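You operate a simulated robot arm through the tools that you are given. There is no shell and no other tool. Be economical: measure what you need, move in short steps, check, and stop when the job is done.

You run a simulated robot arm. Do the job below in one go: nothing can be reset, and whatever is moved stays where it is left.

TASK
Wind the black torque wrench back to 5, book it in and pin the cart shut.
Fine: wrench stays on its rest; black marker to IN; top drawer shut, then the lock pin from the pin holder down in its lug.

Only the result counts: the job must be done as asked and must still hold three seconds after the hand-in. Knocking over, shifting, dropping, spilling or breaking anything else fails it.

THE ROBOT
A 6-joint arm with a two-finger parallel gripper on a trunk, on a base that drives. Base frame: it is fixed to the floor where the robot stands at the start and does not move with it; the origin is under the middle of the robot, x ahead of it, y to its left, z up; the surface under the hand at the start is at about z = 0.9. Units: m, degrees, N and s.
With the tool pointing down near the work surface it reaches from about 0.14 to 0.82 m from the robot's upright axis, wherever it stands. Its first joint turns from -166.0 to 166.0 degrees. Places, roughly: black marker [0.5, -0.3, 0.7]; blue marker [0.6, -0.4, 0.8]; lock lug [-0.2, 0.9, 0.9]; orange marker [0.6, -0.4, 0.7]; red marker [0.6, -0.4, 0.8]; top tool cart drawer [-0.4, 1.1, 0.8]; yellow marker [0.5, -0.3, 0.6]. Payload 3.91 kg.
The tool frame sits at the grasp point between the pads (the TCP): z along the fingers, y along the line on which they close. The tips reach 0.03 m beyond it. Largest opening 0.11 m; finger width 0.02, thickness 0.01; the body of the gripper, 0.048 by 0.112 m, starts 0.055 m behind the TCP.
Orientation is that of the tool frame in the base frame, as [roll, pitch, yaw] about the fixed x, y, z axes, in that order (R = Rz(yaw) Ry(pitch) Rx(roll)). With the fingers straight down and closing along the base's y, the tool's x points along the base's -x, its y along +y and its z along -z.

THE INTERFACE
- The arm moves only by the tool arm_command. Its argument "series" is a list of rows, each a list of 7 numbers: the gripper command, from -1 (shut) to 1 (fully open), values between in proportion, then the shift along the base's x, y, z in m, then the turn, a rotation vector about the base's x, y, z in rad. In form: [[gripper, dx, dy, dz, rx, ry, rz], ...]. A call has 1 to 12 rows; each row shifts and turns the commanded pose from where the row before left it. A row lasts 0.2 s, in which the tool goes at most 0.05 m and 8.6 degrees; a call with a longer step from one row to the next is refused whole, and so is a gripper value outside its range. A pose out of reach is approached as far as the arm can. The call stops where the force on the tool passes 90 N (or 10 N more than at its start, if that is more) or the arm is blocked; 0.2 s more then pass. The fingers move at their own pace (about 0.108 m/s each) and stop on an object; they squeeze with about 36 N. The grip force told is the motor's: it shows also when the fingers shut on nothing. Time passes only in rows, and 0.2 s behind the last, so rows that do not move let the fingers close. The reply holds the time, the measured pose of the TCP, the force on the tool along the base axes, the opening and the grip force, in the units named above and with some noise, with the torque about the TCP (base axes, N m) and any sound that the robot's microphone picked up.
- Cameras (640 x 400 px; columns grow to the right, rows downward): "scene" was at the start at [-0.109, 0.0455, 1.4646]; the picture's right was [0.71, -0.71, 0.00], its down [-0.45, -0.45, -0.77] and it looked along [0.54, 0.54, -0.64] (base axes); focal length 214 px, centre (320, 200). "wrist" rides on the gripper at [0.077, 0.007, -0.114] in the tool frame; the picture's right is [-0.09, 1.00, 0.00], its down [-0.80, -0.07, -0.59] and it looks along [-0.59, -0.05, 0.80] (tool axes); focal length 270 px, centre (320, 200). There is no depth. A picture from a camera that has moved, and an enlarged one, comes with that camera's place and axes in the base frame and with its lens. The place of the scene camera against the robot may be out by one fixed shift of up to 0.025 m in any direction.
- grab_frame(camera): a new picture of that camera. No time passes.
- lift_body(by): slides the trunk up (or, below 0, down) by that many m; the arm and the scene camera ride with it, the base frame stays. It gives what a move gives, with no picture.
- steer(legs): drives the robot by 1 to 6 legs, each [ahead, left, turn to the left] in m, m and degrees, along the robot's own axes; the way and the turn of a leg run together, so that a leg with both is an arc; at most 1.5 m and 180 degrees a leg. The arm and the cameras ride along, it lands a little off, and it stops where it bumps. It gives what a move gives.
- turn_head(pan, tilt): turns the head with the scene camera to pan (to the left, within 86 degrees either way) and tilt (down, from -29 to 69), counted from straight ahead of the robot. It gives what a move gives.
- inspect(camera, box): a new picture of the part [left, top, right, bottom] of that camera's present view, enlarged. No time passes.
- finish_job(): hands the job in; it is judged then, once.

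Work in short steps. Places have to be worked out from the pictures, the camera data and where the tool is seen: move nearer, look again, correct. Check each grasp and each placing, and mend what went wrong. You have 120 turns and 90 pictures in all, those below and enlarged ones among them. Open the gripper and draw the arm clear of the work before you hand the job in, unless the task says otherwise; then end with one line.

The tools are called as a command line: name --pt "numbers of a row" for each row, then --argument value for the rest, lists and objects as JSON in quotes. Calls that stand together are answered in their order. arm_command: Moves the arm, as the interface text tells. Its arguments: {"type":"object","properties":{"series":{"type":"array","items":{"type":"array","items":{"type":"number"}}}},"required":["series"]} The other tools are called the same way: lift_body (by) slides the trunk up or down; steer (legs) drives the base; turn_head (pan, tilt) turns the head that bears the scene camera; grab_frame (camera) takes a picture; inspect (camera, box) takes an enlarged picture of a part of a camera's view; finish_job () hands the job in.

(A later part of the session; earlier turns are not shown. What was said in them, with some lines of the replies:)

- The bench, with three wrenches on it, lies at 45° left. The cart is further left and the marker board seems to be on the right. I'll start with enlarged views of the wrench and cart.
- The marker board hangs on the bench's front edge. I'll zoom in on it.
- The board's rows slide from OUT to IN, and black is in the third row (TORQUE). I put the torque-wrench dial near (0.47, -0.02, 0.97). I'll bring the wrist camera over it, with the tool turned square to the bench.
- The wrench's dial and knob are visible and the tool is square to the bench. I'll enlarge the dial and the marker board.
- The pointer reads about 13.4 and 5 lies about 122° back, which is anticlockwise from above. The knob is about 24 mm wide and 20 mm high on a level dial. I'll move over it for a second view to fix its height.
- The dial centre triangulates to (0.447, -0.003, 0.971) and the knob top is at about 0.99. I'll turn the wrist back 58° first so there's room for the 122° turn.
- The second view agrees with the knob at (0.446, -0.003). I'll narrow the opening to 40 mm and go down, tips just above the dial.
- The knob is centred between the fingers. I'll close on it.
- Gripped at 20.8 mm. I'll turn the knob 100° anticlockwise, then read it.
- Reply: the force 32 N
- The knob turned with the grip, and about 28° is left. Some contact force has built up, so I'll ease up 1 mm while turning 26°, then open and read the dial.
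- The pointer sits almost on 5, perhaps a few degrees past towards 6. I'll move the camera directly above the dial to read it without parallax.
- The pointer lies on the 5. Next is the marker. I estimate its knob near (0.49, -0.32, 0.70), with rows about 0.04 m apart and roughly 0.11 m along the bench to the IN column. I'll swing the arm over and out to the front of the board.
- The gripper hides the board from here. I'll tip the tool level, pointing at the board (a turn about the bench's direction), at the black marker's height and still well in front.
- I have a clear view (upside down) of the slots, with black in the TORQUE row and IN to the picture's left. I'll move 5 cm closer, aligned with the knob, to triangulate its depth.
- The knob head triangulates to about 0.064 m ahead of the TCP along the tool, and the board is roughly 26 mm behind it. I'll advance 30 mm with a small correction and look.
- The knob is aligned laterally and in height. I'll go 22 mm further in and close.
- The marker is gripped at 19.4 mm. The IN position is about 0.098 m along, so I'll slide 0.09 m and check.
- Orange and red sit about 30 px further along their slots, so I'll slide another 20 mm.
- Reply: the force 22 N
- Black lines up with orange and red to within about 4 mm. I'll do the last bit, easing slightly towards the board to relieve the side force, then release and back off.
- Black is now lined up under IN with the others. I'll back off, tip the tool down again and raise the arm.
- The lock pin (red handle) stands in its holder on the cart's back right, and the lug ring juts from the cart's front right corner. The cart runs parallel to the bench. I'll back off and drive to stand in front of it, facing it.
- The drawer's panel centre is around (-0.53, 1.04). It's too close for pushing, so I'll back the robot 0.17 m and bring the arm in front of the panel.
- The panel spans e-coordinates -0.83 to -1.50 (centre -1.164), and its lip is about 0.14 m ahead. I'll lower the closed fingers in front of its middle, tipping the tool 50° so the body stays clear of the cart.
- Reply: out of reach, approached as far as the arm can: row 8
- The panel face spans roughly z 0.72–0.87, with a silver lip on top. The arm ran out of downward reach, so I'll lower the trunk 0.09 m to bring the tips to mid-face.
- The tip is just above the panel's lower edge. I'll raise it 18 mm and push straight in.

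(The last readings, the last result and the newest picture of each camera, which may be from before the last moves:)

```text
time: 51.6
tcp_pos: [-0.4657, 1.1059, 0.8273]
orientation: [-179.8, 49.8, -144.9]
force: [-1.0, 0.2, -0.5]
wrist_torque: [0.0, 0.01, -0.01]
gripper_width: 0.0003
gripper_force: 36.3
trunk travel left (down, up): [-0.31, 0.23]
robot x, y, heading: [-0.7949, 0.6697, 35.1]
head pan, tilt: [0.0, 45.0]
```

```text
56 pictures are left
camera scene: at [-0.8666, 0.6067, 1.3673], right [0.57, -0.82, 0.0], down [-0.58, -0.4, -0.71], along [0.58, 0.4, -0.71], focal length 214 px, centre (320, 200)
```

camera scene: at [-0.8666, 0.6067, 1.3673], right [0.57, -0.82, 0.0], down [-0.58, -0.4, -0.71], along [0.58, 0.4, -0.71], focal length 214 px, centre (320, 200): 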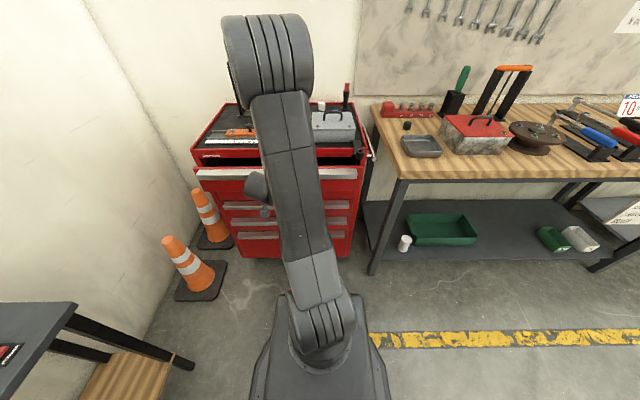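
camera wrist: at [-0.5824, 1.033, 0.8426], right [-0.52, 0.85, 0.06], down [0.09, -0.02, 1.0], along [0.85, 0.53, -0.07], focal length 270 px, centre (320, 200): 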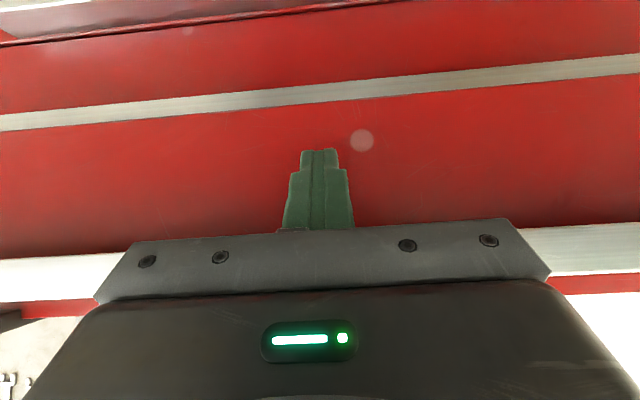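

The drawer has moved most of the way with little force, though a gap remains. I'll keep pushing until it stops.

arm_command --pt "-1 0.0123 0.0086 0 0 0 0" --pt "-1 0.0123 0.0086 0 0 0 0" --pt "-1 0.0123 0.0086 0 0 0 0" --pt "-1 0.0082 0.0057 0 0 0 0" --pt "-1 0.0082 0.0057 0 0 0 0" --pt "-1 0.0082 0.0057 0 0 0 0"

grab_frame --camera "scene"

```text
time: 53.0
tcp_pos: [-0.405, 1.1485, 0.828]
orientation: [-179.7, 49.8, -144.9]
force: [-0.2, 0.0, -0.3]
wrist_torque: [-0.02, 0.0, 0.0]
gripper_width: 0.0001
gripper_force: 35.8
trunk travel left (down, up): [-0.31, 0.23]
robot x, y, heading: [-0.7981, 0.6706, 35.3]
head pan, tilt: [0.0, 45.0]
```

```text
55 pictures are left
camera scene: at [-0.8665, 0.6067, 1.3673], right [0.57, -0.82, 0.0], down [-0.58, -0.4, -0.71], along [0.58, 0.4, -0.71], focal length 214 px, centre (320, 200)
```

scene: 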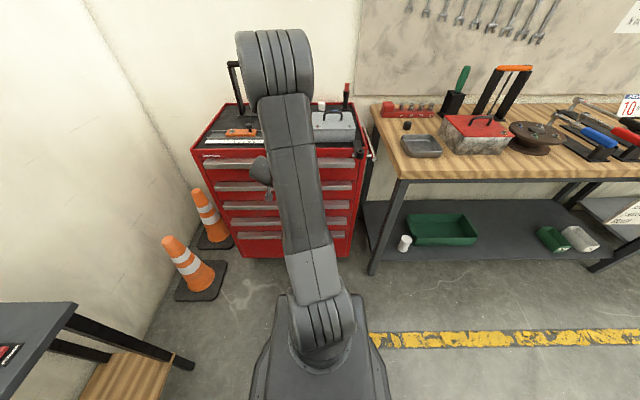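

The drawer looks nearly flush but there's no stop force yet. I'll push on gently until it resists.

arm_command --pt "-1 0.0041 0.0029 0 0 0 0" --pt "-1 0.0041 0.0029 0 0 0 0" --pt "-1 0.0041 0.0029 0 0 0 0" --pt "-1 0.0041 0.0029 0 0 0 0"

grab_frame --camera "wrist"

inspect --camera "scene" --box '[180, 80, 400, 220]'

```text
time: 54.0
tcp_pos: [-0.4028, 1.1506, 0.8251]
orientation: [-179.7, 48.9, -144.5]
force: [-30.0, -27.9, 19.8]
wrist_torque: [0.04, -0.06, -0.1]
gripper_width: 0.0
gripper_force: 36.3
trunk travel left (down, up): [-0.31, 0.23]
robot x, y, heading: [-0.797, 0.6733, 35.3]
head pan, tilt: [0.0, 45.0]
stopped in row 4: the force on the tool passed its limit at 96 N (the readings are from after the stop); the commanded pose is now the measured one
```

```text
54 pictures are left
camera wrist: at [-0.5195, 1.0769, 0.843], right [-0.53, 0.85, 0.06], down [0.1, -0.01, 0.99], along [0.84, 0.53, -0.08], focal length 270 px, centre (320, 200)
```

wrist: 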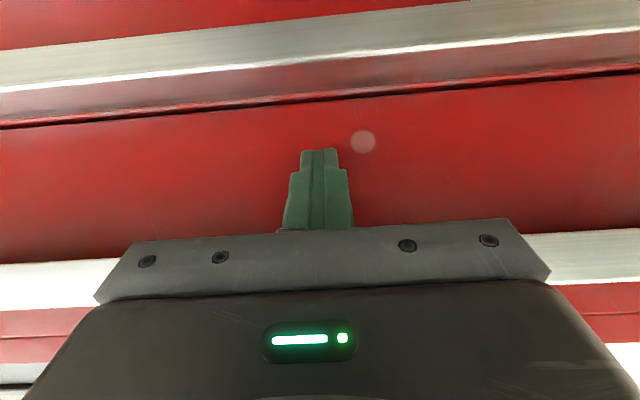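

```text
2.86 times, centred on (290, 150) of scene
camera zoom: at [-0.8725, 0.6007, 1.3673], right [0.57, -0.82, 0.0], down [-0.58, -0.4, -0.71], along [0.58, 0.41, -0.7], focal length 613 px, centre (406, 343)
```

zoom: 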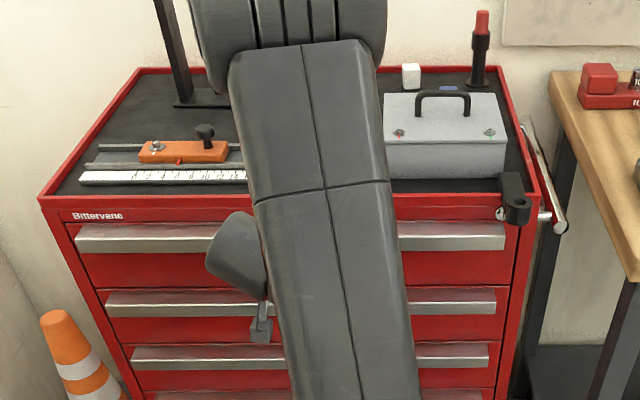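

The drawer met its stop and looks flush. I'll withdraw, lift the trunk, bring the tool upright and drive nearer in line with the pin and lug.

arm_command --pt "-1 -0.0205 -0.0144 0 0 0 0" --pt "-1 -0.0246 -0.0172 0 0 0 0" --pt "-1 -0.0246 -0.0172 0 0 0 0"

lift_body --by 0.23

arm_command --pt "-1 0 0 0.03 -0.062 0.088 0" --pt "-1 0 0 0.03 -0.062 0.088 0" --pt "-1 0 0 0.03 -0.062 0.088 0" --pt "-1 0 0 0.03 -0.062 0.088 0" --pt "-0.5 0 0 0.03 -0.062 0.088 0" --pt "0 0 0 0.03 -0.062 0.088 0" --pt "0 0 0 0.02 -0.062 0.088 0" --pt "0 0 0 0 -0.061 0.086 0"

steer --legs '[[0, -0.12, 0], [0.25, 0, 0]]'

grab_frame --camera "wrist"

grab_frame --camera "scene"

```text
time: 54.8
tcp_pos: [-0.4686, 1.106, 0.8219]
orientation: [-179.6, 48.7, -144.5]
force: [0.3, 0.3, -0.3]
wrist_torque: [-0.02, 0.0, -0.01]
gripper_width: 0.0
gripper_force: 36.3
trunk travel left (down, up): [-0.31, 0.23]
robot x, y, heading: [-0.7985, 0.6703, 35.1]
head pan, tilt: [0.0, 45.0]
```

```text
time: 57.2
tcp_pos: [-0.4675, 1.1053, 1.0527]
orientation: [-179.6, 48.8, -144.5]
force: [-0.5, -0.4, -0.7]
wrist_torque: [0.02, 0.01, 0.04]
gripper_width: 0.0
gripper_force: 36.2
trunk travel left (down, up): [-0.54, 0.0]
robot x, y, heading: [-0.7961, 0.6735, 34.8]
head pan, tilt: [0.0, 45.0]
```

```text
time: 59.0
tcp_pos: [-0.4665, 1.1062, 1.2512]
orientation: [-179.9, -0.6, -144.6]
force: [-0.3, 0.3, -0.6]
wrist_torque: [-0.02, -0.03, 0.02]
gripper_width: 0.055
gripper_force: 0.0
trunk travel left (down, up): [-0.54, 0.0]
robot x, y, heading: [-0.7969, 0.6721, 35.0]
head pan, tilt: [0.0, 45.0]
```

```text
time: 61.6
tcp_pos: [-0.1941, 1.1533, 1.2517]
orientation: [-179.8, -0.5, -144.6]
force: [0.7, -0.8, -0.2]
wrist_torque: [-0.01, 0.02, -0.03]
gripper_width: 0.0551
gripper_force: 0.1
trunk travel left (down, up): [-0.54, 0.0]
robot x, y, heading: [-0.5201, 0.7164, 35.0]
head pan, tilt: [0.0, 45.0]
```

```text
52 pictures are left
camera wrist: at [-0.2607, 1.1147, 1.3673], right [-0.51, 0.86, 0.0], down [0.7, 0.41, 0.59], along [0.51, 0.29, -0.81], focal length 270 px, centre (320, 200)
```

wrist: 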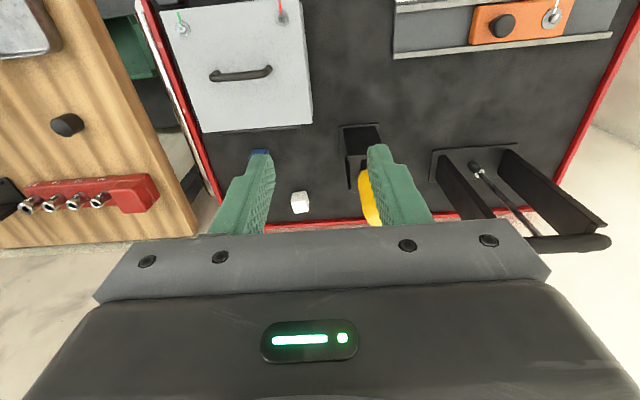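

```text
51 pictures are left
camera scene: at [-0.5942, 0.653, 1.5973], right [0.57, -0.82, 0.0], down [-0.58, -0.41, -0.71], along [0.58, 0.41, -0.71], focal length 214 px, centre (320, 200)
```

scene: 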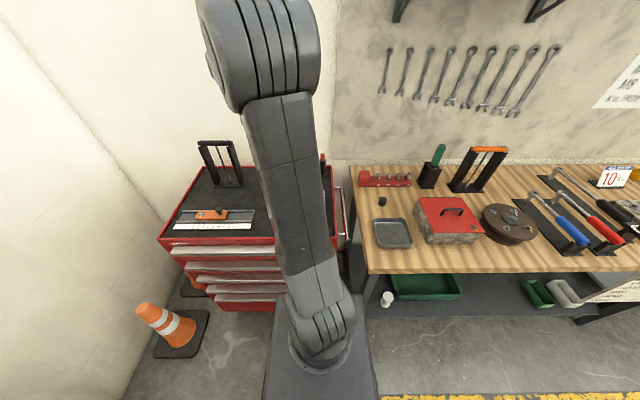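

The robot stands as planned. The pin is hidden behind the left finger, so I'll shift 0.165 m to the right (bench side) to see it.

arm_command --pt "0.5 0.024 -0.034 0 0 0 0" --pt "0.5 0.024 -0.034 0 0 0 0" --pt "0.5 0.024 -0.034 0 0 0 0" --pt "0.5 0.024 -0.034 0 0 0 0"

grab_frame --camera "wrist"

```text
time: 62.6
tcp_pos: [-0.0961, 1.0143, 1.2513]
orientation: [-179.8, -0.5, -144.6]
force: [0.0, -0.4, -0.6]
wrist_torque: [0.02, -0.01, -0.02]
gripper_width: 0.0825
gripper_force: 0.1
trunk travel left (down, up): [-0.54, 0.0]
robot x, y, heading: [-0.524, 0.7184, 34.7]
head pan, tilt: [0.0, 45.0]
```

```text
50 pictures are left
camera wrist: at [-0.164, 0.9762, 1.3662], right [-0.51, 0.86, 0.0], down [0.7, 0.41, 0.59], along [0.51, 0.29, -0.81], focal length 270 px, centre (320, 200)
```

wrist: 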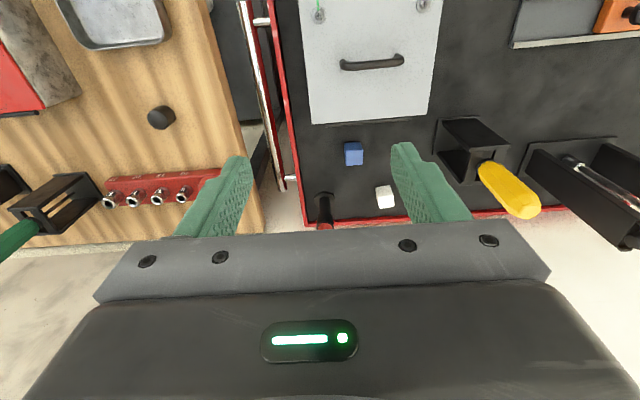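

The pin is straight ahead at the picture's centre column. I'll move 0.13 m towards it for a clear look from above.

arm_command --pt "0.5 0.036 0.025 0 0 0 0" --pt "0.5 0.036 0.025 0 0 0 0" --pt "0.5 0.036 0.025 0 0 0 0"

grab_frame --camera "wrist"

```text
time: 63.4
tcp_pos: [0.0101, 1.092, 1.2522]
orientation: [-179.8, -0.6, -144.6]
force: [0.2, -0.8, 0.3]
wrist_torque: [0.0, 0.02, 0.02]
gripper_width: 0.0826
gripper_force: 0.0
trunk travel left (down, up): [-0.54, 0.0]
robot x, y, heading: [-0.5272, 0.7206, 35.0]
head pan, tilt: [0.0, 45.0]
```

```text
49 pictures are left
camera wrist: at [-0.0558, 1.0536, 1.367], right [-0.51, 0.86, -0.01], down [0.7, 0.41, 0.59], along [0.51, 0.29, -0.81], focal length 270 px, centre (320, 200)
```

wrist: 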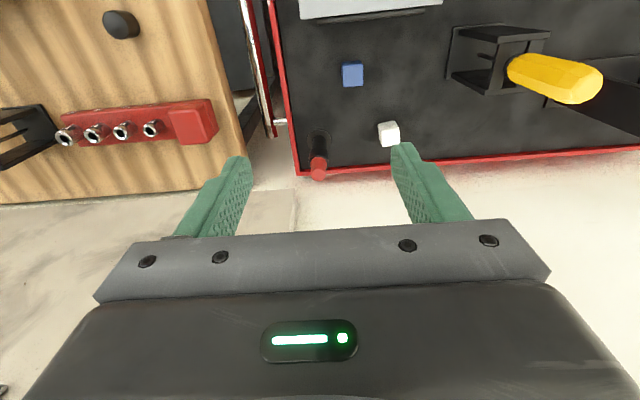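

I put the pin's top at about (0.107, 1.144, 1.045). I'll enlarge it to see what to grip.

inspect --camera "wrist" --box '[270, 115, 390, 190]'

turn_head --pan -5 --tilt 35

grab_frame --camera "scene"

```text
5.33 times, centred on (330, 152) of wrist
camera zoom: at [-0.0558, 1.0536, 1.367], right [-0.51, 0.86, -0.01], down [0.7, 0.41, 0.59], along [0.51, 0.29, -0.81], focal length 1442 px, centre (267, 453)
```

zoom: 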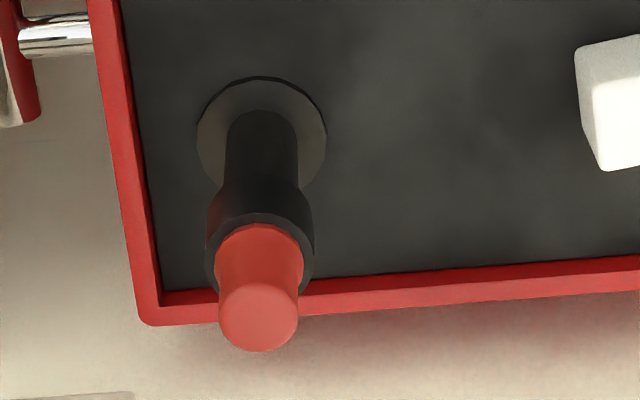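

```text
time: 64.1
tcp_pos: [0.008, 1.089, 1.2534]
orientation: [-179.8, -0.5, -144.5]
force: [0.3, 0.5, 0.4]
wrist_torque: [-0.03, 0.03, -0.03]
gripper_width: 0.0826
gripper_force: 0.1
trunk travel left (down, up): [-0.54, 0.0]
robot x, y, heading: [-0.5237, 0.7174, 35.0]
head pan, tilt: [-5.0, 35.0]
```

```text
47 pictures are left
camera scene: at [-0.5851, 0.65, 1.6121], right [0.5, -0.87, 0.0], down [-0.5, -0.29, -0.82], along [0.71, 0.41, -0.57], focal length 214 px, centre (320, 200)
```

scene: 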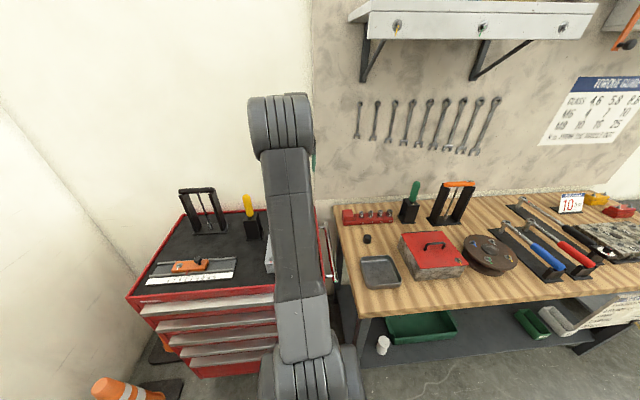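

The red handle is about 22 mm thick and sits in a black tube. I'll move nearly over it and lower, for a triangulating view.

arm_command --pt "0.5 0.027 0.0137 -0.033 0 0 0" --pt "0.5 0.027 0.0137 -0.033 0 0 0" --pt "0.5 0.027 0.0137 -0.033 0 0 0" --pt "0.5 0 0 0 0 0 0"

grab_frame --camera "wrist"

```text
time: 65.1
tcp_pos: [0.0889, 1.1315, 1.1545]
orientation: [-179.8, -0.5, -144.7]
force: [0.1, 0.5, -0.7]
wrist_torque: [-0.02, -0.02, 0.03]
gripper_width: 0.0827
gripper_force: 0.1
trunk travel left (down, up): [-0.54, 0.0]
robot x, y, heading: [-0.522, 0.7154, 35.0]
head pan, tilt: [-5.0, 35.0]
```

```text
46 pictures are left
camera wrist: at [0.0223, 1.0926, 1.2699], right [-0.51, 0.86, 0.0], down [0.7, 0.41, 0.59], along [0.51, 0.29, -0.81], focal length 270 px, centre (320, 200)
```

wrist: 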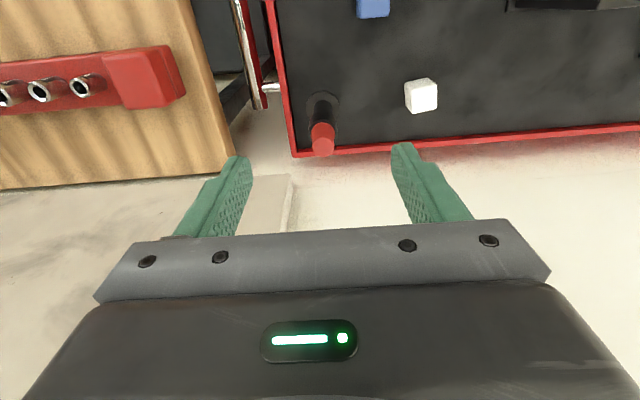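

The pin's top is at (0.1155, 1.147, 1.036), with the red part from about 1.007 up. I'll go over it and down to tips z≈1.012.

arm_command --pt "0 0.0266 0.0155 0 0 0 0" --pt "0 0 0 -0.03 0 0 0" --pt "0 0 0 -0.03 0 0 0" --pt "0 0 0 -0.025 0 0 0" --pt "0 0 0 0 0 0 0"

inspect --camera "wrist" --box '[220, 70, 420, 240]'

```text
time: 66.3
tcp_pos: [0.1183, 1.146, 1.0691]
orientation: [-179.9, -0.5, -144.6]
force: [0.8, 0.3, 0.2]
wrist_torque: [0.0, 0.0, -0.01]
gripper_width: 0.0545
gripper_force: 0.0
trunk travel left (down, up): [-0.54, 0.0]
robot x, y, heading: [-0.5234, 0.7154, 35.2]
head pan, tilt: [-5.0, 35.0]
```

```text
2.35 times, centred on (320, 155) of wrist
camera zoom: at [0.0517, 1.1086, 1.1847], right [-0.51, 0.86, 0.0], down [0.7, 0.41, 0.59], along [0.51, 0.29, -0.81], focal length 636 px, centre (320, 306)
```

zoom: 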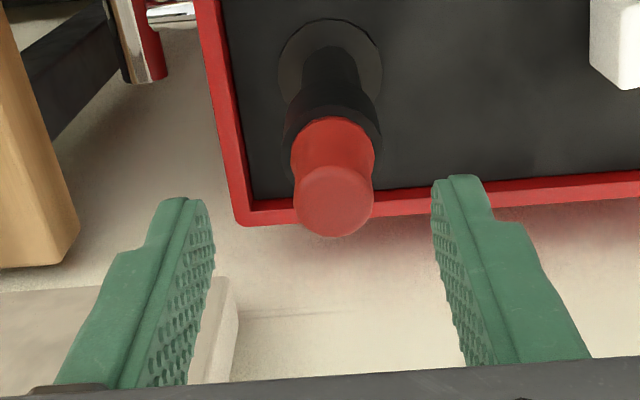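

The pin is 4 mm off centre. I'll correct that, lower 30 mm and close.

arm_command --pt "0 -0.004 0.002 -0.015 0 0 0" --pt "0 0 0 -0.015 0 0 0" --pt "0 0 0 0 0 0 0" --pt "-1 0 0 0 0 0 0" --pt "-1 0 0 0 0 0 0" --pt "-1 0 0 0 0 0 0"

inspect --camera "wrist" --box '[220, 70, 420, 240]'

```text
time: 67.7
tcp_pos: [0.1136, 1.1495, 1.0384]
orientation: [-179.7, -0.5, -144.6]
force: [-0.3, -1.0, -0.1]
wrist_torque: [-0.01, 0.02, -0.01]
gripper_width: 0.0231
gripper_force: 36.3
trunk travel left (down, up): [-0.54, 0.0]
robot x, y, heading: [-0.5244, 0.7166, 35.0]
head pan, tilt: [-5.0, 35.0]
```

```text
2.35 times, centred on (320, 155) of wrist
camera zoom: at [0.0478, 1.1113, 1.1543], right [-0.51, 0.86, 0.0], down [0.7, 0.41, 0.59], along [0.51, 0.29, -0.81], focal length 636 px, centre (320, 306)
```

zoom: 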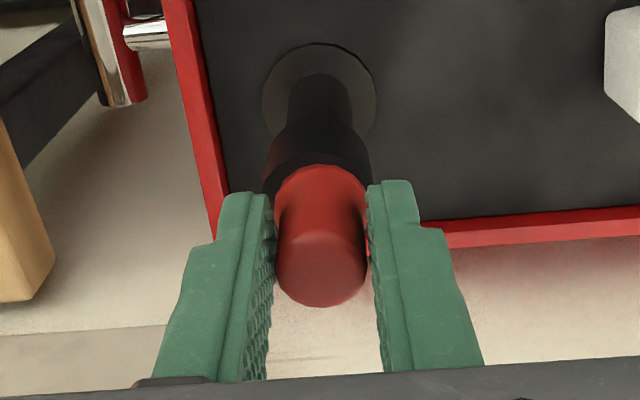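

Gripped at 23 mm. I'll lift straight up 45 mm and check that it comes out.

arm_command --pt "-1 0 0 0.01 0 0 0" --pt "-1 0 0 0.015 0 0 0" --pt "-1 0 0 0.02 0 0 0"

grab_frame --camera "wrist"

```text
time: 68.5
tcp_pos: [0.1131, 1.1501, 1.0838]
orientation: [-179.8, -0.5, -144.5]
force: [-0.7, -0.2, 0.2]
wrist_torque: [0.03, 0.02, 0.03]
gripper_width: 0.0227
gripper_force: 35.7
trunk travel left (down, up): [-0.54, 0.0]
robot x, y, heading: [-0.5215, 0.7187, 35.1]
head pan, tilt: [-5.0, 35.0]
```

```text
43 pictures are left
camera wrist: at [0.047, 1.1117, 1.1995], right [-0.51, 0.86, 0.0], down [0.7, 0.41, 0.59], along [0.51, 0.29, -0.81], focal length 270 px, centre (320, 200)
```

wrist: 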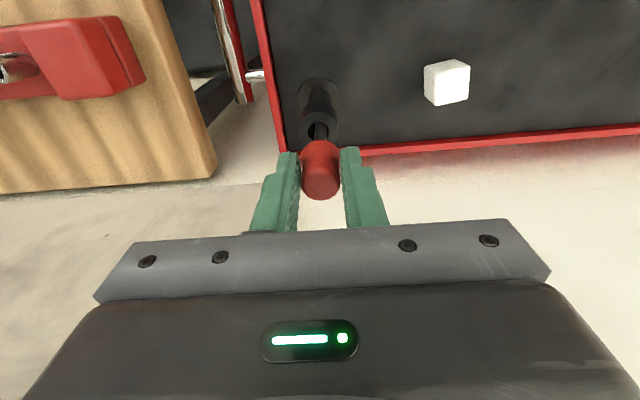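

The shaft is coming out of the tube. I'll lift further.

arm_command --pt "-1 0 0 0.025 0 0 0" --pt "-1 0 0 0.025 0 0 0" --pt "-1 0 0 0.025 0 0 0" --pt "-1 0 0 0.025 0 0 0"

grab_frame --camera "wrist"

turn_head --pan 20 --tilt 25

grab_frame --camera "scene"

```text
time: 69.5
tcp_pos: [0.1127, 1.1511, 1.1835]
orientation: [-179.8, -0.5, -144.5]
force: [-0.2, -0.2, -0.5]
wrist_torque: [0.02, 0.0, 0.03]
gripper_width: 0.0231
gripper_force: 36.0
trunk travel left (down, up): [-0.54, 0.0]
robot x, y, heading: [-0.5224, 0.7168, 34.9]
head pan, tilt: [-5.0, 35.0]
```

```text
42 pictures are left
camera wrist: at [0.0461, 1.1124, 1.2989], right [-0.51, 0.86, 0.0], down [0.7, 0.41, 0.59], along [0.51, 0.29, -0.81], focal length 270 px, centre (320, 200)
```

wrist: 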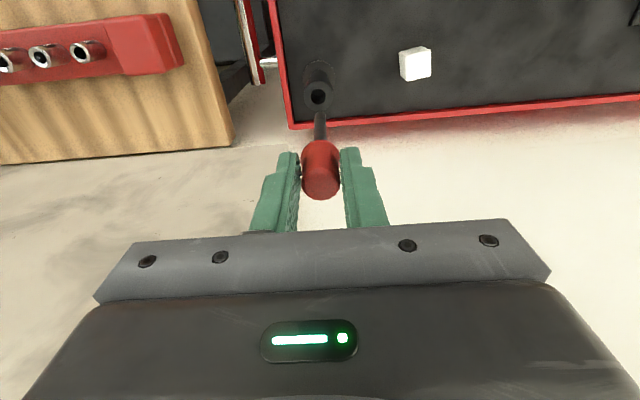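

```text
time: 70.4
tcp_pos: [0.1113, 1.1506, 1.1822]
orientation: [-179.8, -0.5, -144.6]
force: [0.8, 0.3, -1.2]
wrist_torque: [0.01, 0.02, 0.0]
gripper_width: 0.0227
gripper_force: 35.8
trunk travel left (down, up): [-0.54, 0.0]
robot x, y, heading: [-0.5206, 0.714, 34.8]
head pan, tilt: [20.0, 25.0]
```

```text
41 pictures are left
camera scene: at [-0.6085, 0.6813, 1.6279], right [0.82, -0.57, 0.0], down [-0.24, -0.35, -0.91], along [0.52, 0.74, -0.42], focal length 214 px, centre (320, 200)
```

scene: 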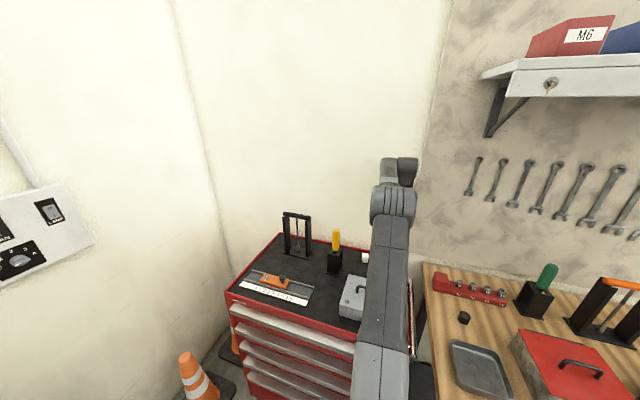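

The pin is fully out, with its tip about 0.12 m below the TCP. I'll raise it a little and carry it over the lug for a look.

arm_command --pt "-1 0 0 0.04 0 0 0" --pt "-1 -0.0345 -0.0305 0 0 0 0" --pt "-1 -0.0345 -0.0305 0 0 0 0" --pt "-1 -0.0345 -0.0305 0 0 0 0" --pt "-1 -0.0345 -0.0305 0 0 0 0" --pt "-1 -0.0345 -0.0305 0 0 0 0" --pt "-1 -0.0345 -0.0305 0 0 0 0" --pt "-1 -0.0345 -0.0305 0 0 0 0" --pt "-1 -0.0345 -0.0305 -0.02 0 0 0" --pt "-1 0 0 0 0 0 0"

grab_frame --camera "wrist"

```text
refused: row 9 steps farther than a row can; nothing moved
```

```text
40 pictures are left
camera wrist: at [0.0464, 1.1125, 1.2985], right [-0.51, 0.86, 0.0], down [0.7, 0.41, 0.59], along [0.51, 0.29, -0.81], focal length 270 px, centre (320, 200)
```

wrist: 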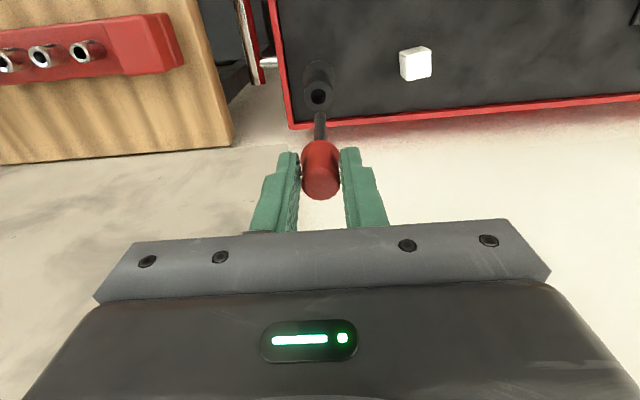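

The last row's step was too long. I'll repeat it without the dip.

arm_command --pt "-1 0 0 0.03 0 0 0" --pt "-1 -0.0345 -0.0305 0 0 0 0" --pt "-1 -0.0345 -0.0305 0 0 0 0" --pt "-1 -0.0345 -0.0305 0 0 0 0" --pt "-1 -0.0345 -0.0305 0 0 0 0" --pt "-1 -0.0345 -0.0305 0 0 0 0" --pt "-1 -0.0345 -0.0305 0 0 0 0" --pt "-1 -0.0345 -0.0305 0 0 0 0" --pt "-1 -0.0345 -0.0305 0 0 0 0" --pt "-1 0 0 0 0 0 0"

grab_frame --camera "wrist"

```text
time: 72.6
tcp_pos: [-0.1633, 0.9058, 1.2116]
orientation: [-179.8, -0.5, -144.6]
force: [0.5, 0.1, -0.7]
wrist_torque: [0.02, 0.04, -0.06]
gripper_width: 0.023
gripper_force: 35.5
trunk travel left (down, up): [-0.54, 0.0]
robot x, y, heading: [-0.5239, 0.7189, 34.7]
head pan, tilt: [20.0, 25.0]
```

```text
39 pictures are left
camera wrist: at [-0.2287, 0.8677, 1.328], right [-0.51, 0.86, 0.0], down [0.7, 0.41, 0.59], along [0.51, 0.29, -0.81], focal length 270 px, centre (320, 200)
```

wrist: 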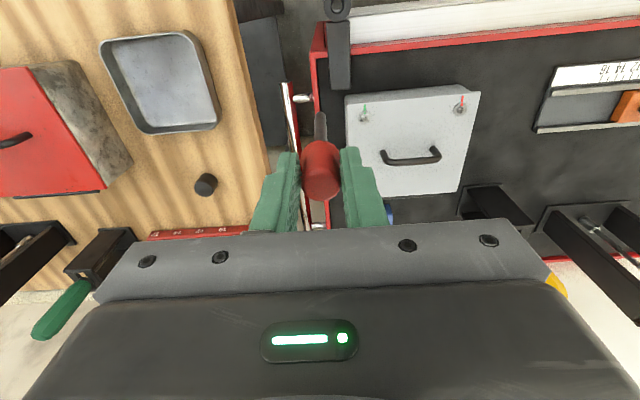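

The ring shows at the picture's top edge, near (-0.237, 0.885). I'll shift over it and look again.

arm_command --pt "-1 -0.037 -0.01 0 0 0 0" --pt "-1 -0.037 -0.01 0 0 0 0" --pt "-1 0 0 0 0 0 0"

grab_frame --camera "wrist"

inspect --camera "wrist" --box '[260, 20, 380, 95]'

```text
time: 73.4
tcp_pos: [-0.2367, 0.8852, 1.2122]
orientation: [-179.7, -0.5, -144.5]
force: [0.0, 0.2, -0.7]
wrist_torque: [0.02, -0.01, -0.01]
gripper_width: 0.0228
gripper_force: 36.0
trunk travel left (down, up): [-0.54, 0.0]
robot x, y, heading: [-0.5222, 0.7192, 34.7]
head pan, tilt: [20.0, 25.0]
```

```text
38 pictures are left
camera wrist: at [-0.3033, 0.8474, 1.3274], right [-0.51, 0.86, 0.0], down [0.7, 0.41, 0.59], along [0.51, 0.29, -0.81], focal length 270 px, centre (320, 200)
```

wrist: 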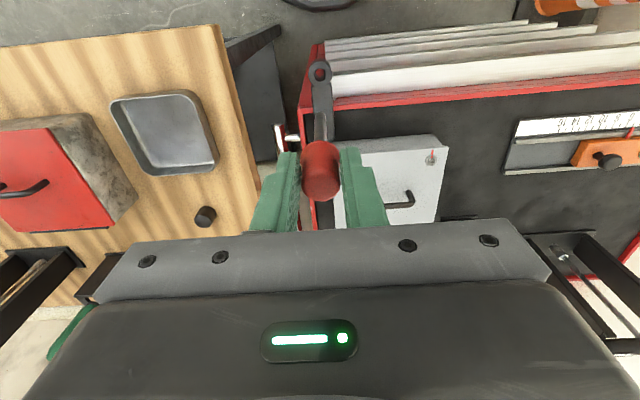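

```text
5.33 times, centred on (320, 58) of wrist
camera zoom: at [-0.3033, 0.8474, 1.3274], right [-0.51, 0.86, 0.0], down [0.7, 0.41, 0.59], along [0.51, 0.29, -0.81], focal length 1442 px, centre (320, 960)
```

zoom: 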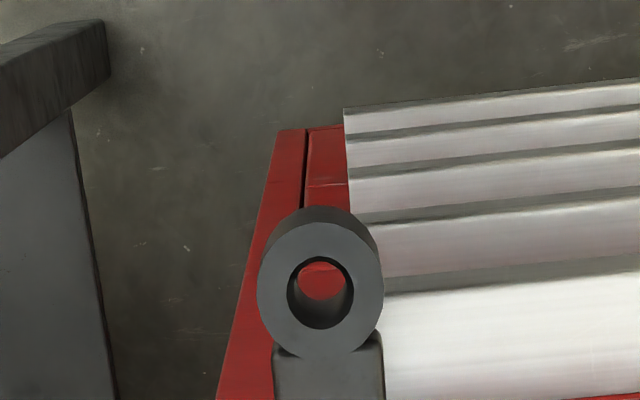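

The ring's top is at (-0.2366, 0.883, 0.939), with a hole about 16 mm across. I'll lower the pin until its tip is about 15 mm above the ring.

arm_command --pt "-1 0 -0.002 -0.04 0 0 0" --pt "-1 0 0 -0.04 0 0 0" --pt "-1 0 0 -0.04 0 0 0" --pt "-1 0 0 -0.019 0 0 0" --pt "-1 0 0 0 0 0 0"

inspect --camera "wrist" --box '[260, 60, 380, 160]'

```text
time: 74.6
tcp_pos: [-0.2373, 0.8838, 1.0735]
orientation: [-179.9, -0.5, -144.6]
force: [-0.1, -0.9, -0.6]
wrist_torque: [0.04, -0.01, 0.0]
gripper_width: 0.023
gripper_force: 36.2
trunk travel left (down, up): [-0.54, 0.0]
robot x, y, heading: [-0.5229, 0.7172, 34.7]
head pan, tilt: [20.0, 25.0]
```

```text
4.00 times, centred on (320, 110) of wrist
camera zoom: at [-0.3038, 0.8461, 1.1882], right [-0.51, 0.86, 0.0], down [0.7, 0.41, 0.59], along [0.51, 0.29, -0.81], focal length 1081 px, centre (320, 560)
```

zoom: 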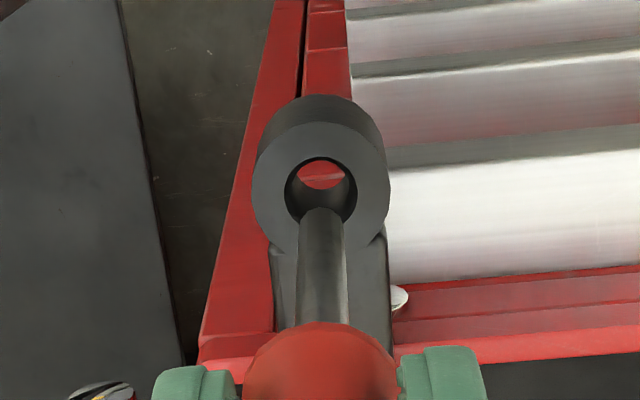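

The pin looks aligned, with its tip about 30 mm above the ring. I'll lower 20 mm and check again.

arm_command --pt "-1 0 0 -0.02 0 0 0" --pt "-1 0 0 0 0 0 0"

inspect --camera "wrist" --box '[270, 80, 370, 150]'

```text
time: 75.2
tcp_pos: [-0.2387, 0.8844, 1.0525]
orientation: [-179.8, -0.6, -144.6]
force: [-3.8, -4.0, -0.1]
wrist_torque: [-0.31, 0.45, 0.02]
gripper_width: 0.023
gripper_force: 35.6
trunk travel left (down, up): [-0.54, 0.0]
robot x, y, heading: [-0.5203, 0.7173, 35.1]
head pan, tilt: [20.0, 25.0]
```

```text
5.71 times, centred on (320, 115) of wrist
camera zoom: at [-0.3046, 0.8455, 1.1683], right [-0.51, 0.86, 0.0], down [0.7, 0.41, 0.59], along [0.51, 0.29, -0.81], focal length 1544 px, centre (320, 686)
```

zoom: 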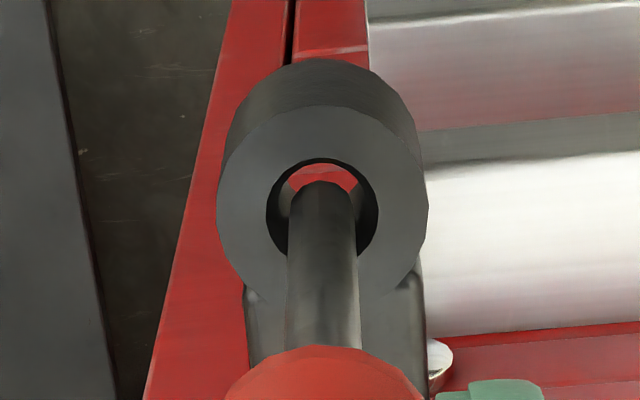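

The tip has just entered the hole, with a 5 N side force from the back rim. I'll ease 2 mm towards the robot and keep lowering.

arm_command --pt "-1 -0.0016 -0.0011 0 0 0 0" --pt "-1 0 0 -0.01 0 0 0" --pt "-1 0 0 -0.01 0 0 0" --pt "-1 0 0 0 0 0 0"

inspect --camera "wrist" --box '[260, 80, 380, 180]'

```text
time: 76.2
tcp_pos: [-0.2397, 0.8827, 1.0338]
orientation: [-179.8, -0.5, -144.7]
force: [0.2, 0.8, -1.8]
wrist_torque: [-0.02, 0.0, -0.01]
gripper_width: 0.0226
gripper_force: 35.2
trunk travel left (down, up): [-0.54, 0.0]
robot x, y, heading: [-0.5235, 0.7165, 34.7]
head pan, tilt: [20.0, 25.0]
```

```text
4.00 times, centred on (320, 130) of wrist
camera zoom: at [-0.3056, 0.845, 1.15], right [-0.51, 0.86, 0.0], down [0.7, 0.41, 0.59], along [0.51, 0.29, -0.81], focal length 1081 px, centre (320, 480)
```

zoom: 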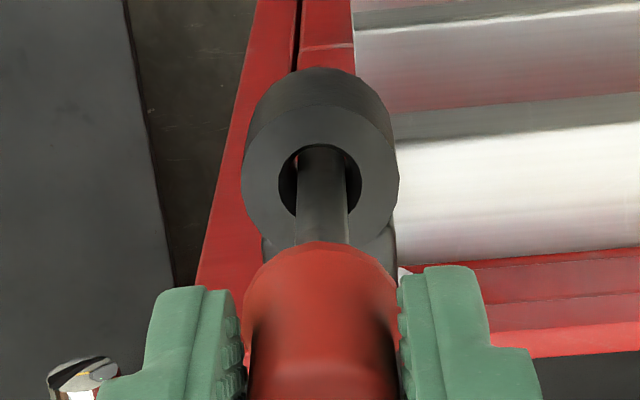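

The pin is sliding in freely. I'll keep lowering in small steps.

arm_command --pt "-1 0 0 -0.01 0 0 0" --pt "-1 0 0 -0.01 0 0 0" --pt "-1 0 0 -0.01 0 0 0" --pt "-1 0 0 -0.005 0 0 0" --pt "-1 0 0 0 0 0 0"

inspect --camera "wrist" --box '[240, 80, 400, 220]'

```text
time: 77.4
tcp_pos: [-0.2401, 0.8825, 1.0006]
orientation: [-179.8, -0.5, -144.5]
force: [-0.5, 0.0, -1.2]
wrist_torque: [0.0, -0.01, -0.02]
gripper_width: 0.0228
gripper_force: 36.1
trunk travel left (down, up): [-0.54, 0.0]
robot x, y, heading: [-0.5226, 0.7181, 35.0]
head pan, tilt: [20.0, 25.0]
```

```text
2.86 times, centred on (320, 150) of wrist
camera zoom: at [-0.3059, 0.8445, 1.115], right [-0.51, 0.86, 0.0], down [0.7, 0.41, 0.59], along [0.51, 0.29, -0.81], focal length 772 px, centre (320, 343)
```

zoom: 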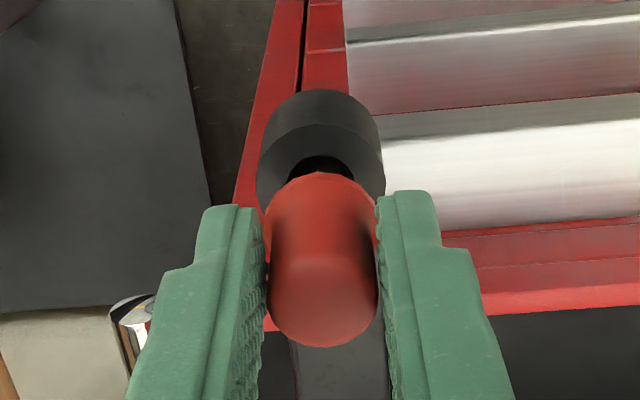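

No resistance yet, and the head is about 20–30 mm above the ring. I'll go on down until it seats.

arm_command --pt "-1 0 0 -0.007 0 0 0" --pt "-1 0 0 -0.007 0 0 0" --pt "-1 0 0 -0.005 0 0 0" --pt "-1 0 0 -0.004 0 0 0" --pt "-1 0 0 -0.003 0 0 0"

inspect --camera "wrist" --box '[240, 80, 400, 220]'

```text
time: 78.6
tcp_pos: [-0.2405, 0.8829, 0.9732]
orientation: [-179.8, -0.2, -144.4]
force: [3.6, -1.2, 41.0]
wrist_torque: [0.08, -0.3, 0.0]
gripper_width: 0.0241
gripper_force: 36.4
trunk travel left (down, up): [-0.54, 0.0]
robot x, y, heading: [-0.5226, 0.7189, 35.1]
head pan, tilt: [20.0, 25.0]
```

```text
2.86 times, centred on (320, 150) of wrist
camera zoom: at [-0.3063, 0.8441, 1.0882], right [-0.51, 0.86, 0.0], down [0.69, 0.41, 0.59], along [0.51, 0.3, -0.81], focal length 772 px, centre (320, 343)
```

zoom: 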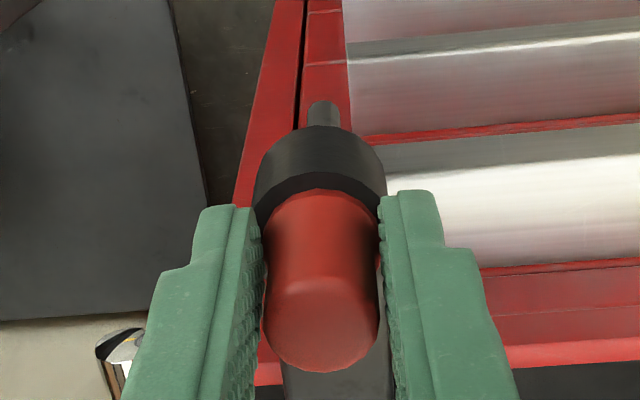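

There's a 41 N stop force with the head on the ring and the shaft showing below it. I'll release, lift clear and look.

arm_command --pt "-1 0 0 0.003 0 0 0" --pt "-0.4 0 0 0 0 0 0" --pt "0 0 0 0 0 0 0" --pt "0 0 0 0.03 0 0 0" --pt "0 0 0 0.04 0 0 0" --pt "0 0 0 0.04 0 0 0" --pt "0 0 0 0.03 0 0 0"

inspect --camera "wrist" --box '[240, 40, 400, 180]'

turn_head --pan 0 --tilt 55

grab_frame --camera "scene"

```text
time: 80.2
tcp_pos: [-0.2397, 0.8801, 1.1174]
orientation: [-179.9, -0.5, -144.6]
force: [1.0, 0.4, 0.2]
wrist_torque: [0.01, 0.03, 0.0]
gripper_width: 0.055
gripper_force: 0.0
trunk travel left (down, up): [-0.54, 0.0]
robot x, y, heading: [-0.5218, 0.7157, 35.3]
head pan, tilt: [20.0, 25.0]
```

```text
2.86 times, centred on (320, 110) of wrist
camera zoom: at [-0.3059, 0.8428, 1.2332], right [-0.51, 0.86, 0.0], down [0.7, 0.41, 0.59], along [0.51, 0.29, -0.81], focal length 772 px, centre (320, 457)
```

zoom: 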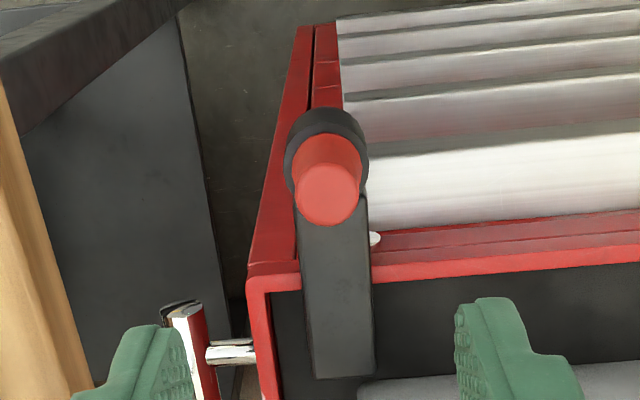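

```text
time: 81.2
tcp_pos: [-0.2396, 0.8811, 1.117]
orientation: [-179.8, -0.4, -144.6]
force: [-0.4, 0.7, 1.0]
wrist_torque: [0.01, 0.02, 0.02]
gripper_width: 0.0549
gripper_force: 0.2
trunk travel left (down, up): [-0.54, 0.0]
robot x, y, heading: [-0.5217, 0.7209, 35.0]
head pan, tilt: [0.0, 55.0]
```

```text
30 pictures are left
camera scene: at [-0.6026, 0.6471, 1.5839], right [0.57, -0.82, 0.0], down [-0.67, -0.47, -0.57], along [0.47, 0.33, -0.82], focal length 214 px, centre (320, 200)
```

scene: 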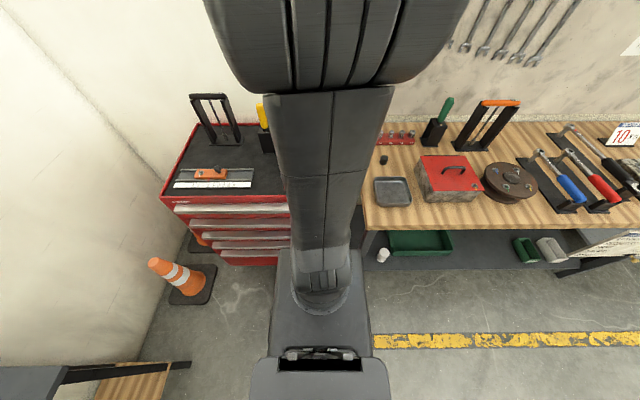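

The head appears to sit on the ring. I'll lift the arm and move it aside so the scene camera can confirm the pin and drawer.

arm_command --pt "0 0 0 0.04 0 0 0" --pt "0 0 0 0.04 0 0 0" --pt "0 0 0 0.04 0 0 0" --pt "0 -0.035 0.025 0 0 0 0" --pt "0 -0.035 0.025 0 0 0 0" --pt "0 -0.035 0.03 0 0 0 0" --pt "0 -0.035 0.03 0 0 0 0" --pt "0 -0.035 0.03 0 0 0 0" --pt "0 -0.035 0.03 0 0 0 0"

turn_head --pan -15 --tilt 50

grab_frame --camera "scene"

```text
time: 83.2
tcp_pos: [-0.4517, 1.0554, 1.2356]
orientation: [-179.7, -0.5, -144.6]
force: [-0.7, 0.1, 0.1]
wrist_torque: [-0.01, -0.04, 0.02]
gripper_width: 0.0549
gripper_force: 0.0
trunk travel left (down, up): [-0.54, 0.0]
robot x, y, heading: [-0.52, 0.714, 35.1]
head pan, tilt: [0.0, 55.0]
```

```text
time: 84.0
tcp_pos: [-0.4497, 1.0551, 1.2373]
orientation: [-179.8, -0.6, -144.6]
force: [0.2, -0.5, -0.1]
wrist_torque: [0.04, 0.0, 0.02]
gripper_width: 0.0547
gripper_force: 0.2
trunk travel left (down, up): [-0.54, 0.0]
robot x, y, heading: [-0.5236, 0.7195, 34.9]
head pan, tilt: [-15.0, 50.0]
```

```text
29 pictures are left
camera scene: at [-0.5894, 0.6321, 1.5904], right [0.34, -0.94, 0.0], down [-0.72, -0.26, -0.64], along [0.6, 0.22, -0.77], focal length 214 px, centre (320, 200)
```

scene: 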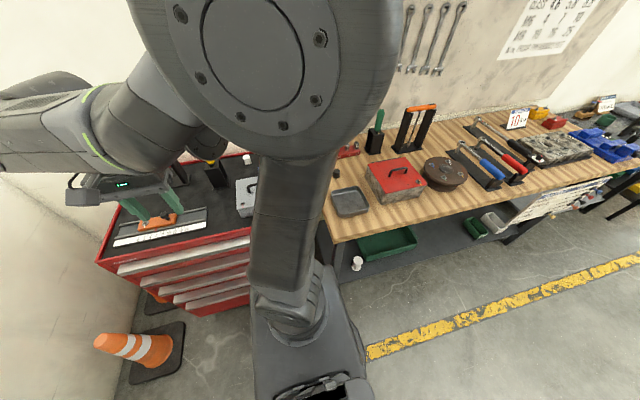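

The trunk blocks the lug. I'll drive back and a little left, which also draws clear, then look.

steer --legs '[[-0.25, 0, 0], [0, 0.2, 0]]'

turn_head --pan -25 --tilt 35

grab_frame --camera "scene"

```text
time: 87.0
tcp_pos: [-0.7667, 1.0747, 1.2366]
orientation: [-179.7, -0.6, -144.4]
force: [0.1, 1.1, -0.6]
wrist_torque: [-0.05, -0.01, 0.01]
gripper_width: 0.0549
gripper_force: 0.1
trunk travel left (down, up): [-0.54, 0.0]
robot x, y, heading: [-0.8427, 0.7394, 35.0]
head pan, tilt: [-15.0, 50.0]
```

```text
time: 87.7
tcp_pos: [-0.7656, 1.0744, 1.2365]
orientation: [-179.7, -0.6, -144.5]
force: [-1.3, -0.1, 0.2]
wrist_torque: [0.0, 0.0, -0.02]
gripper_width: 0.0551
gripper_force: 0.1
trunk travel left (down, up): [-0.54, 0.0]
robot x, y, heading: [-0.8398, 0.7381, 34.8]
head pan, tilt: [-25.0, 35.0]
```

```text
28 pictures are left
camera scene: at [-0.8907, 0.6406, 1.612], right [0.17, -0.98, 0.0], down [-0.57, -0.1, -0.82], along [0.81, 0.14, -0.57], focal length 214 px, centre (320, 200)
```

scene: 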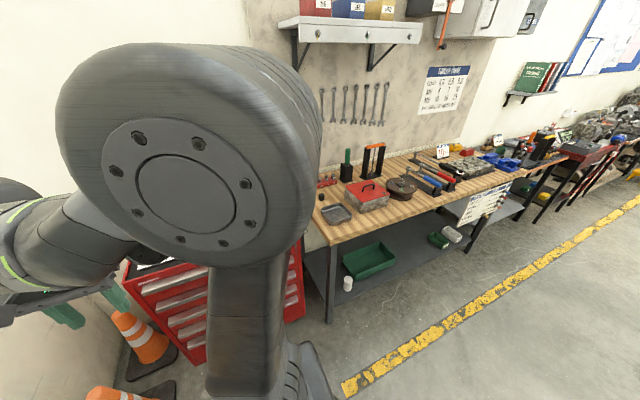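

The shoulder is in the way, so I'll use the wrist camera instead, tipped towards the lug from in front.

arm_command --pt "0 0.0241 -0.0344 0 0.0502 -0.0717 0" --pt "0 0.0241 -0.0344 0 0.0502 -0.0717 0" --pt "0 0.0241 -0.0344 0 0.0502 -0.0717 0" --pt "0 0.0241 -0.0344 0 0.0502 -0.0717 0" --pt "0 0.0241 -0.0344 0 0.0502 -0.0717 0" --pt "0 0.0241 -0.0344 0 0.0502 -0.0717 0" --pt "0 0.0241 -0.0344 0 0.0502 -0.0717 0" --pt "0 0.0241 -0.0344 0 0.0502 -0.0717 0" --pt "0 0.0241 -0.0344 0 0 0 0" --pt "0 0.0241 -0.0344 0 0 0 0"

grab_frame --camera "wrist"

```text
time: 89.3
tcp_pos: [-0.6519, 0.9153, 1.232]
orientation: [-179.6, 33.2, -118.1]
force: [-0.6, 0.3, 0.3]
wrist_torque: [0.01, 0.01, -0.03]
gripper_width: 0.0549
gripper_force: 0.0
trunk travel left (down, up): [-0.54, 0.0]
robot x, y, heading: [-0.8395, 0.7375, 35.0]
head pan, tilt: [-25.0, 35.0]
stopped in row 8: the arm was blocked; the commanded pose is now the measured one
```

```text
27 pictures are left
camera wrist: at [-0.7179, 0.8069, 1.2865], right [-0.84, 0.54, 0.04], down [0.22, 0.27, 0.94], along [0.49, 0.8, -0.35], focal length 270 px, centre (320, 200)
```

wrist: 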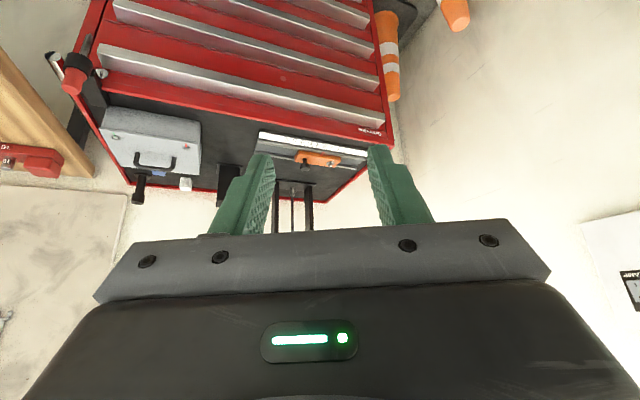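

The arm was blocked by its own geometry, but the lug is in view. I'll zoom on it.

inspect --camera "wrist" --box '[30, 20, 150, 110]'

inspect --camera "wrist" --box '[70, 0, 400, 160]'

```text
4.44 times, centred on (90, 65) of wrist
camera zoom: at [-0.7179, 0.8069, 1.2865], right [-0.84, 0.54, 0.04], down [0.22, 0.27, 0.94], along [0.49, 0.8, -0.35], focal length 1201 px, centre (1342, 800)
```

zoom: 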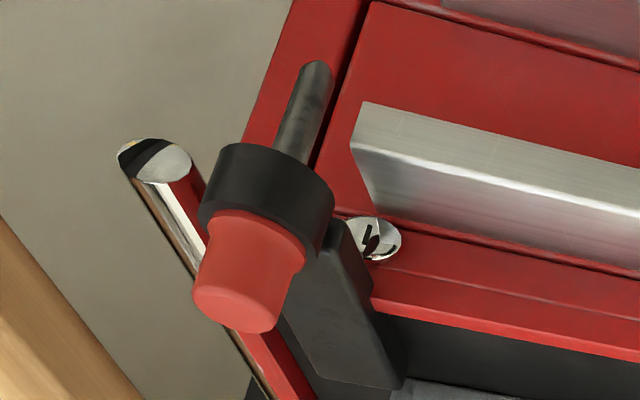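

```text
1.94 times, centred on (235, 80) of wrist
camera zoom: at [-0.7179, 0.8069, 1.2865], right [-0.84, 0.54, 0.04], down [0.22, 0.27, 0.94], along [0.49, 0.8, -0.35], focal length 524 px, centre (485, 433)
```

zoom: 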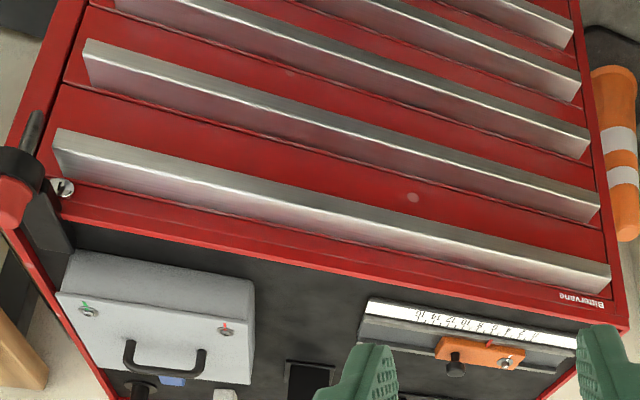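

The pin is seated through the lug and the drawer is flush. I'll ease the arm off its block and take one last look at the wrench.

arm_command --pt "0 -0.02 0.03 0 0 0 0" --pt "0 -0.02 0.03 0 0 0 0" --pt "0 0 0 0 0 0 0"

inspect --camera "scene" --box '[400, 135, 530, 225]'

```text
time: 90.2
tcp_pos: [-0.6895, 0.9739, 1.2348]
orientation: [-179.7, 33.3, -118.6]
force: [-0.8, -0.4, -0.1]
wrist_torque: [-0.01, -0.03, 0.01]
gripper_width: 0.055
gripper_force: 0.1
trunk travel left (down, up): [-0.54, 0.0]
robot x, y, heading: [-0.8409, 0.7373, 35.3]
head pan, tilt: [-25.0, 35.0]
```

```text
4.44 times, centred on (465, 180) of scene
camera zoom: at [-0.8909, 0.6403, 1.6121], right [0.17, -0.98, 0.0], down [-0.56, -0.1, -0.82], along [0.81, 0.14, -0.57], focal length 953 px, centre (-324, 289)
```

zoom: 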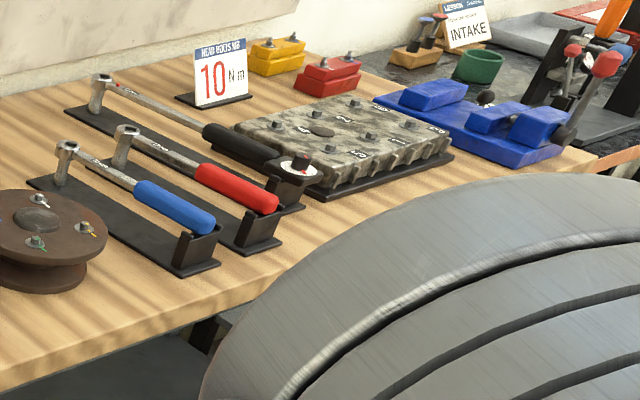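

The wrench is still on its rest, black is at IN, the drawer is shut and the pin is down in its lug. The gripper is open and the arm is clear, so I'm handing in.

finish_job

```text
The job is handed in.
```

The black torque wrench is wound back to 5 on its rest, the black marker is at IN, the top drawer is shut, and the lock pin is down in its lug.
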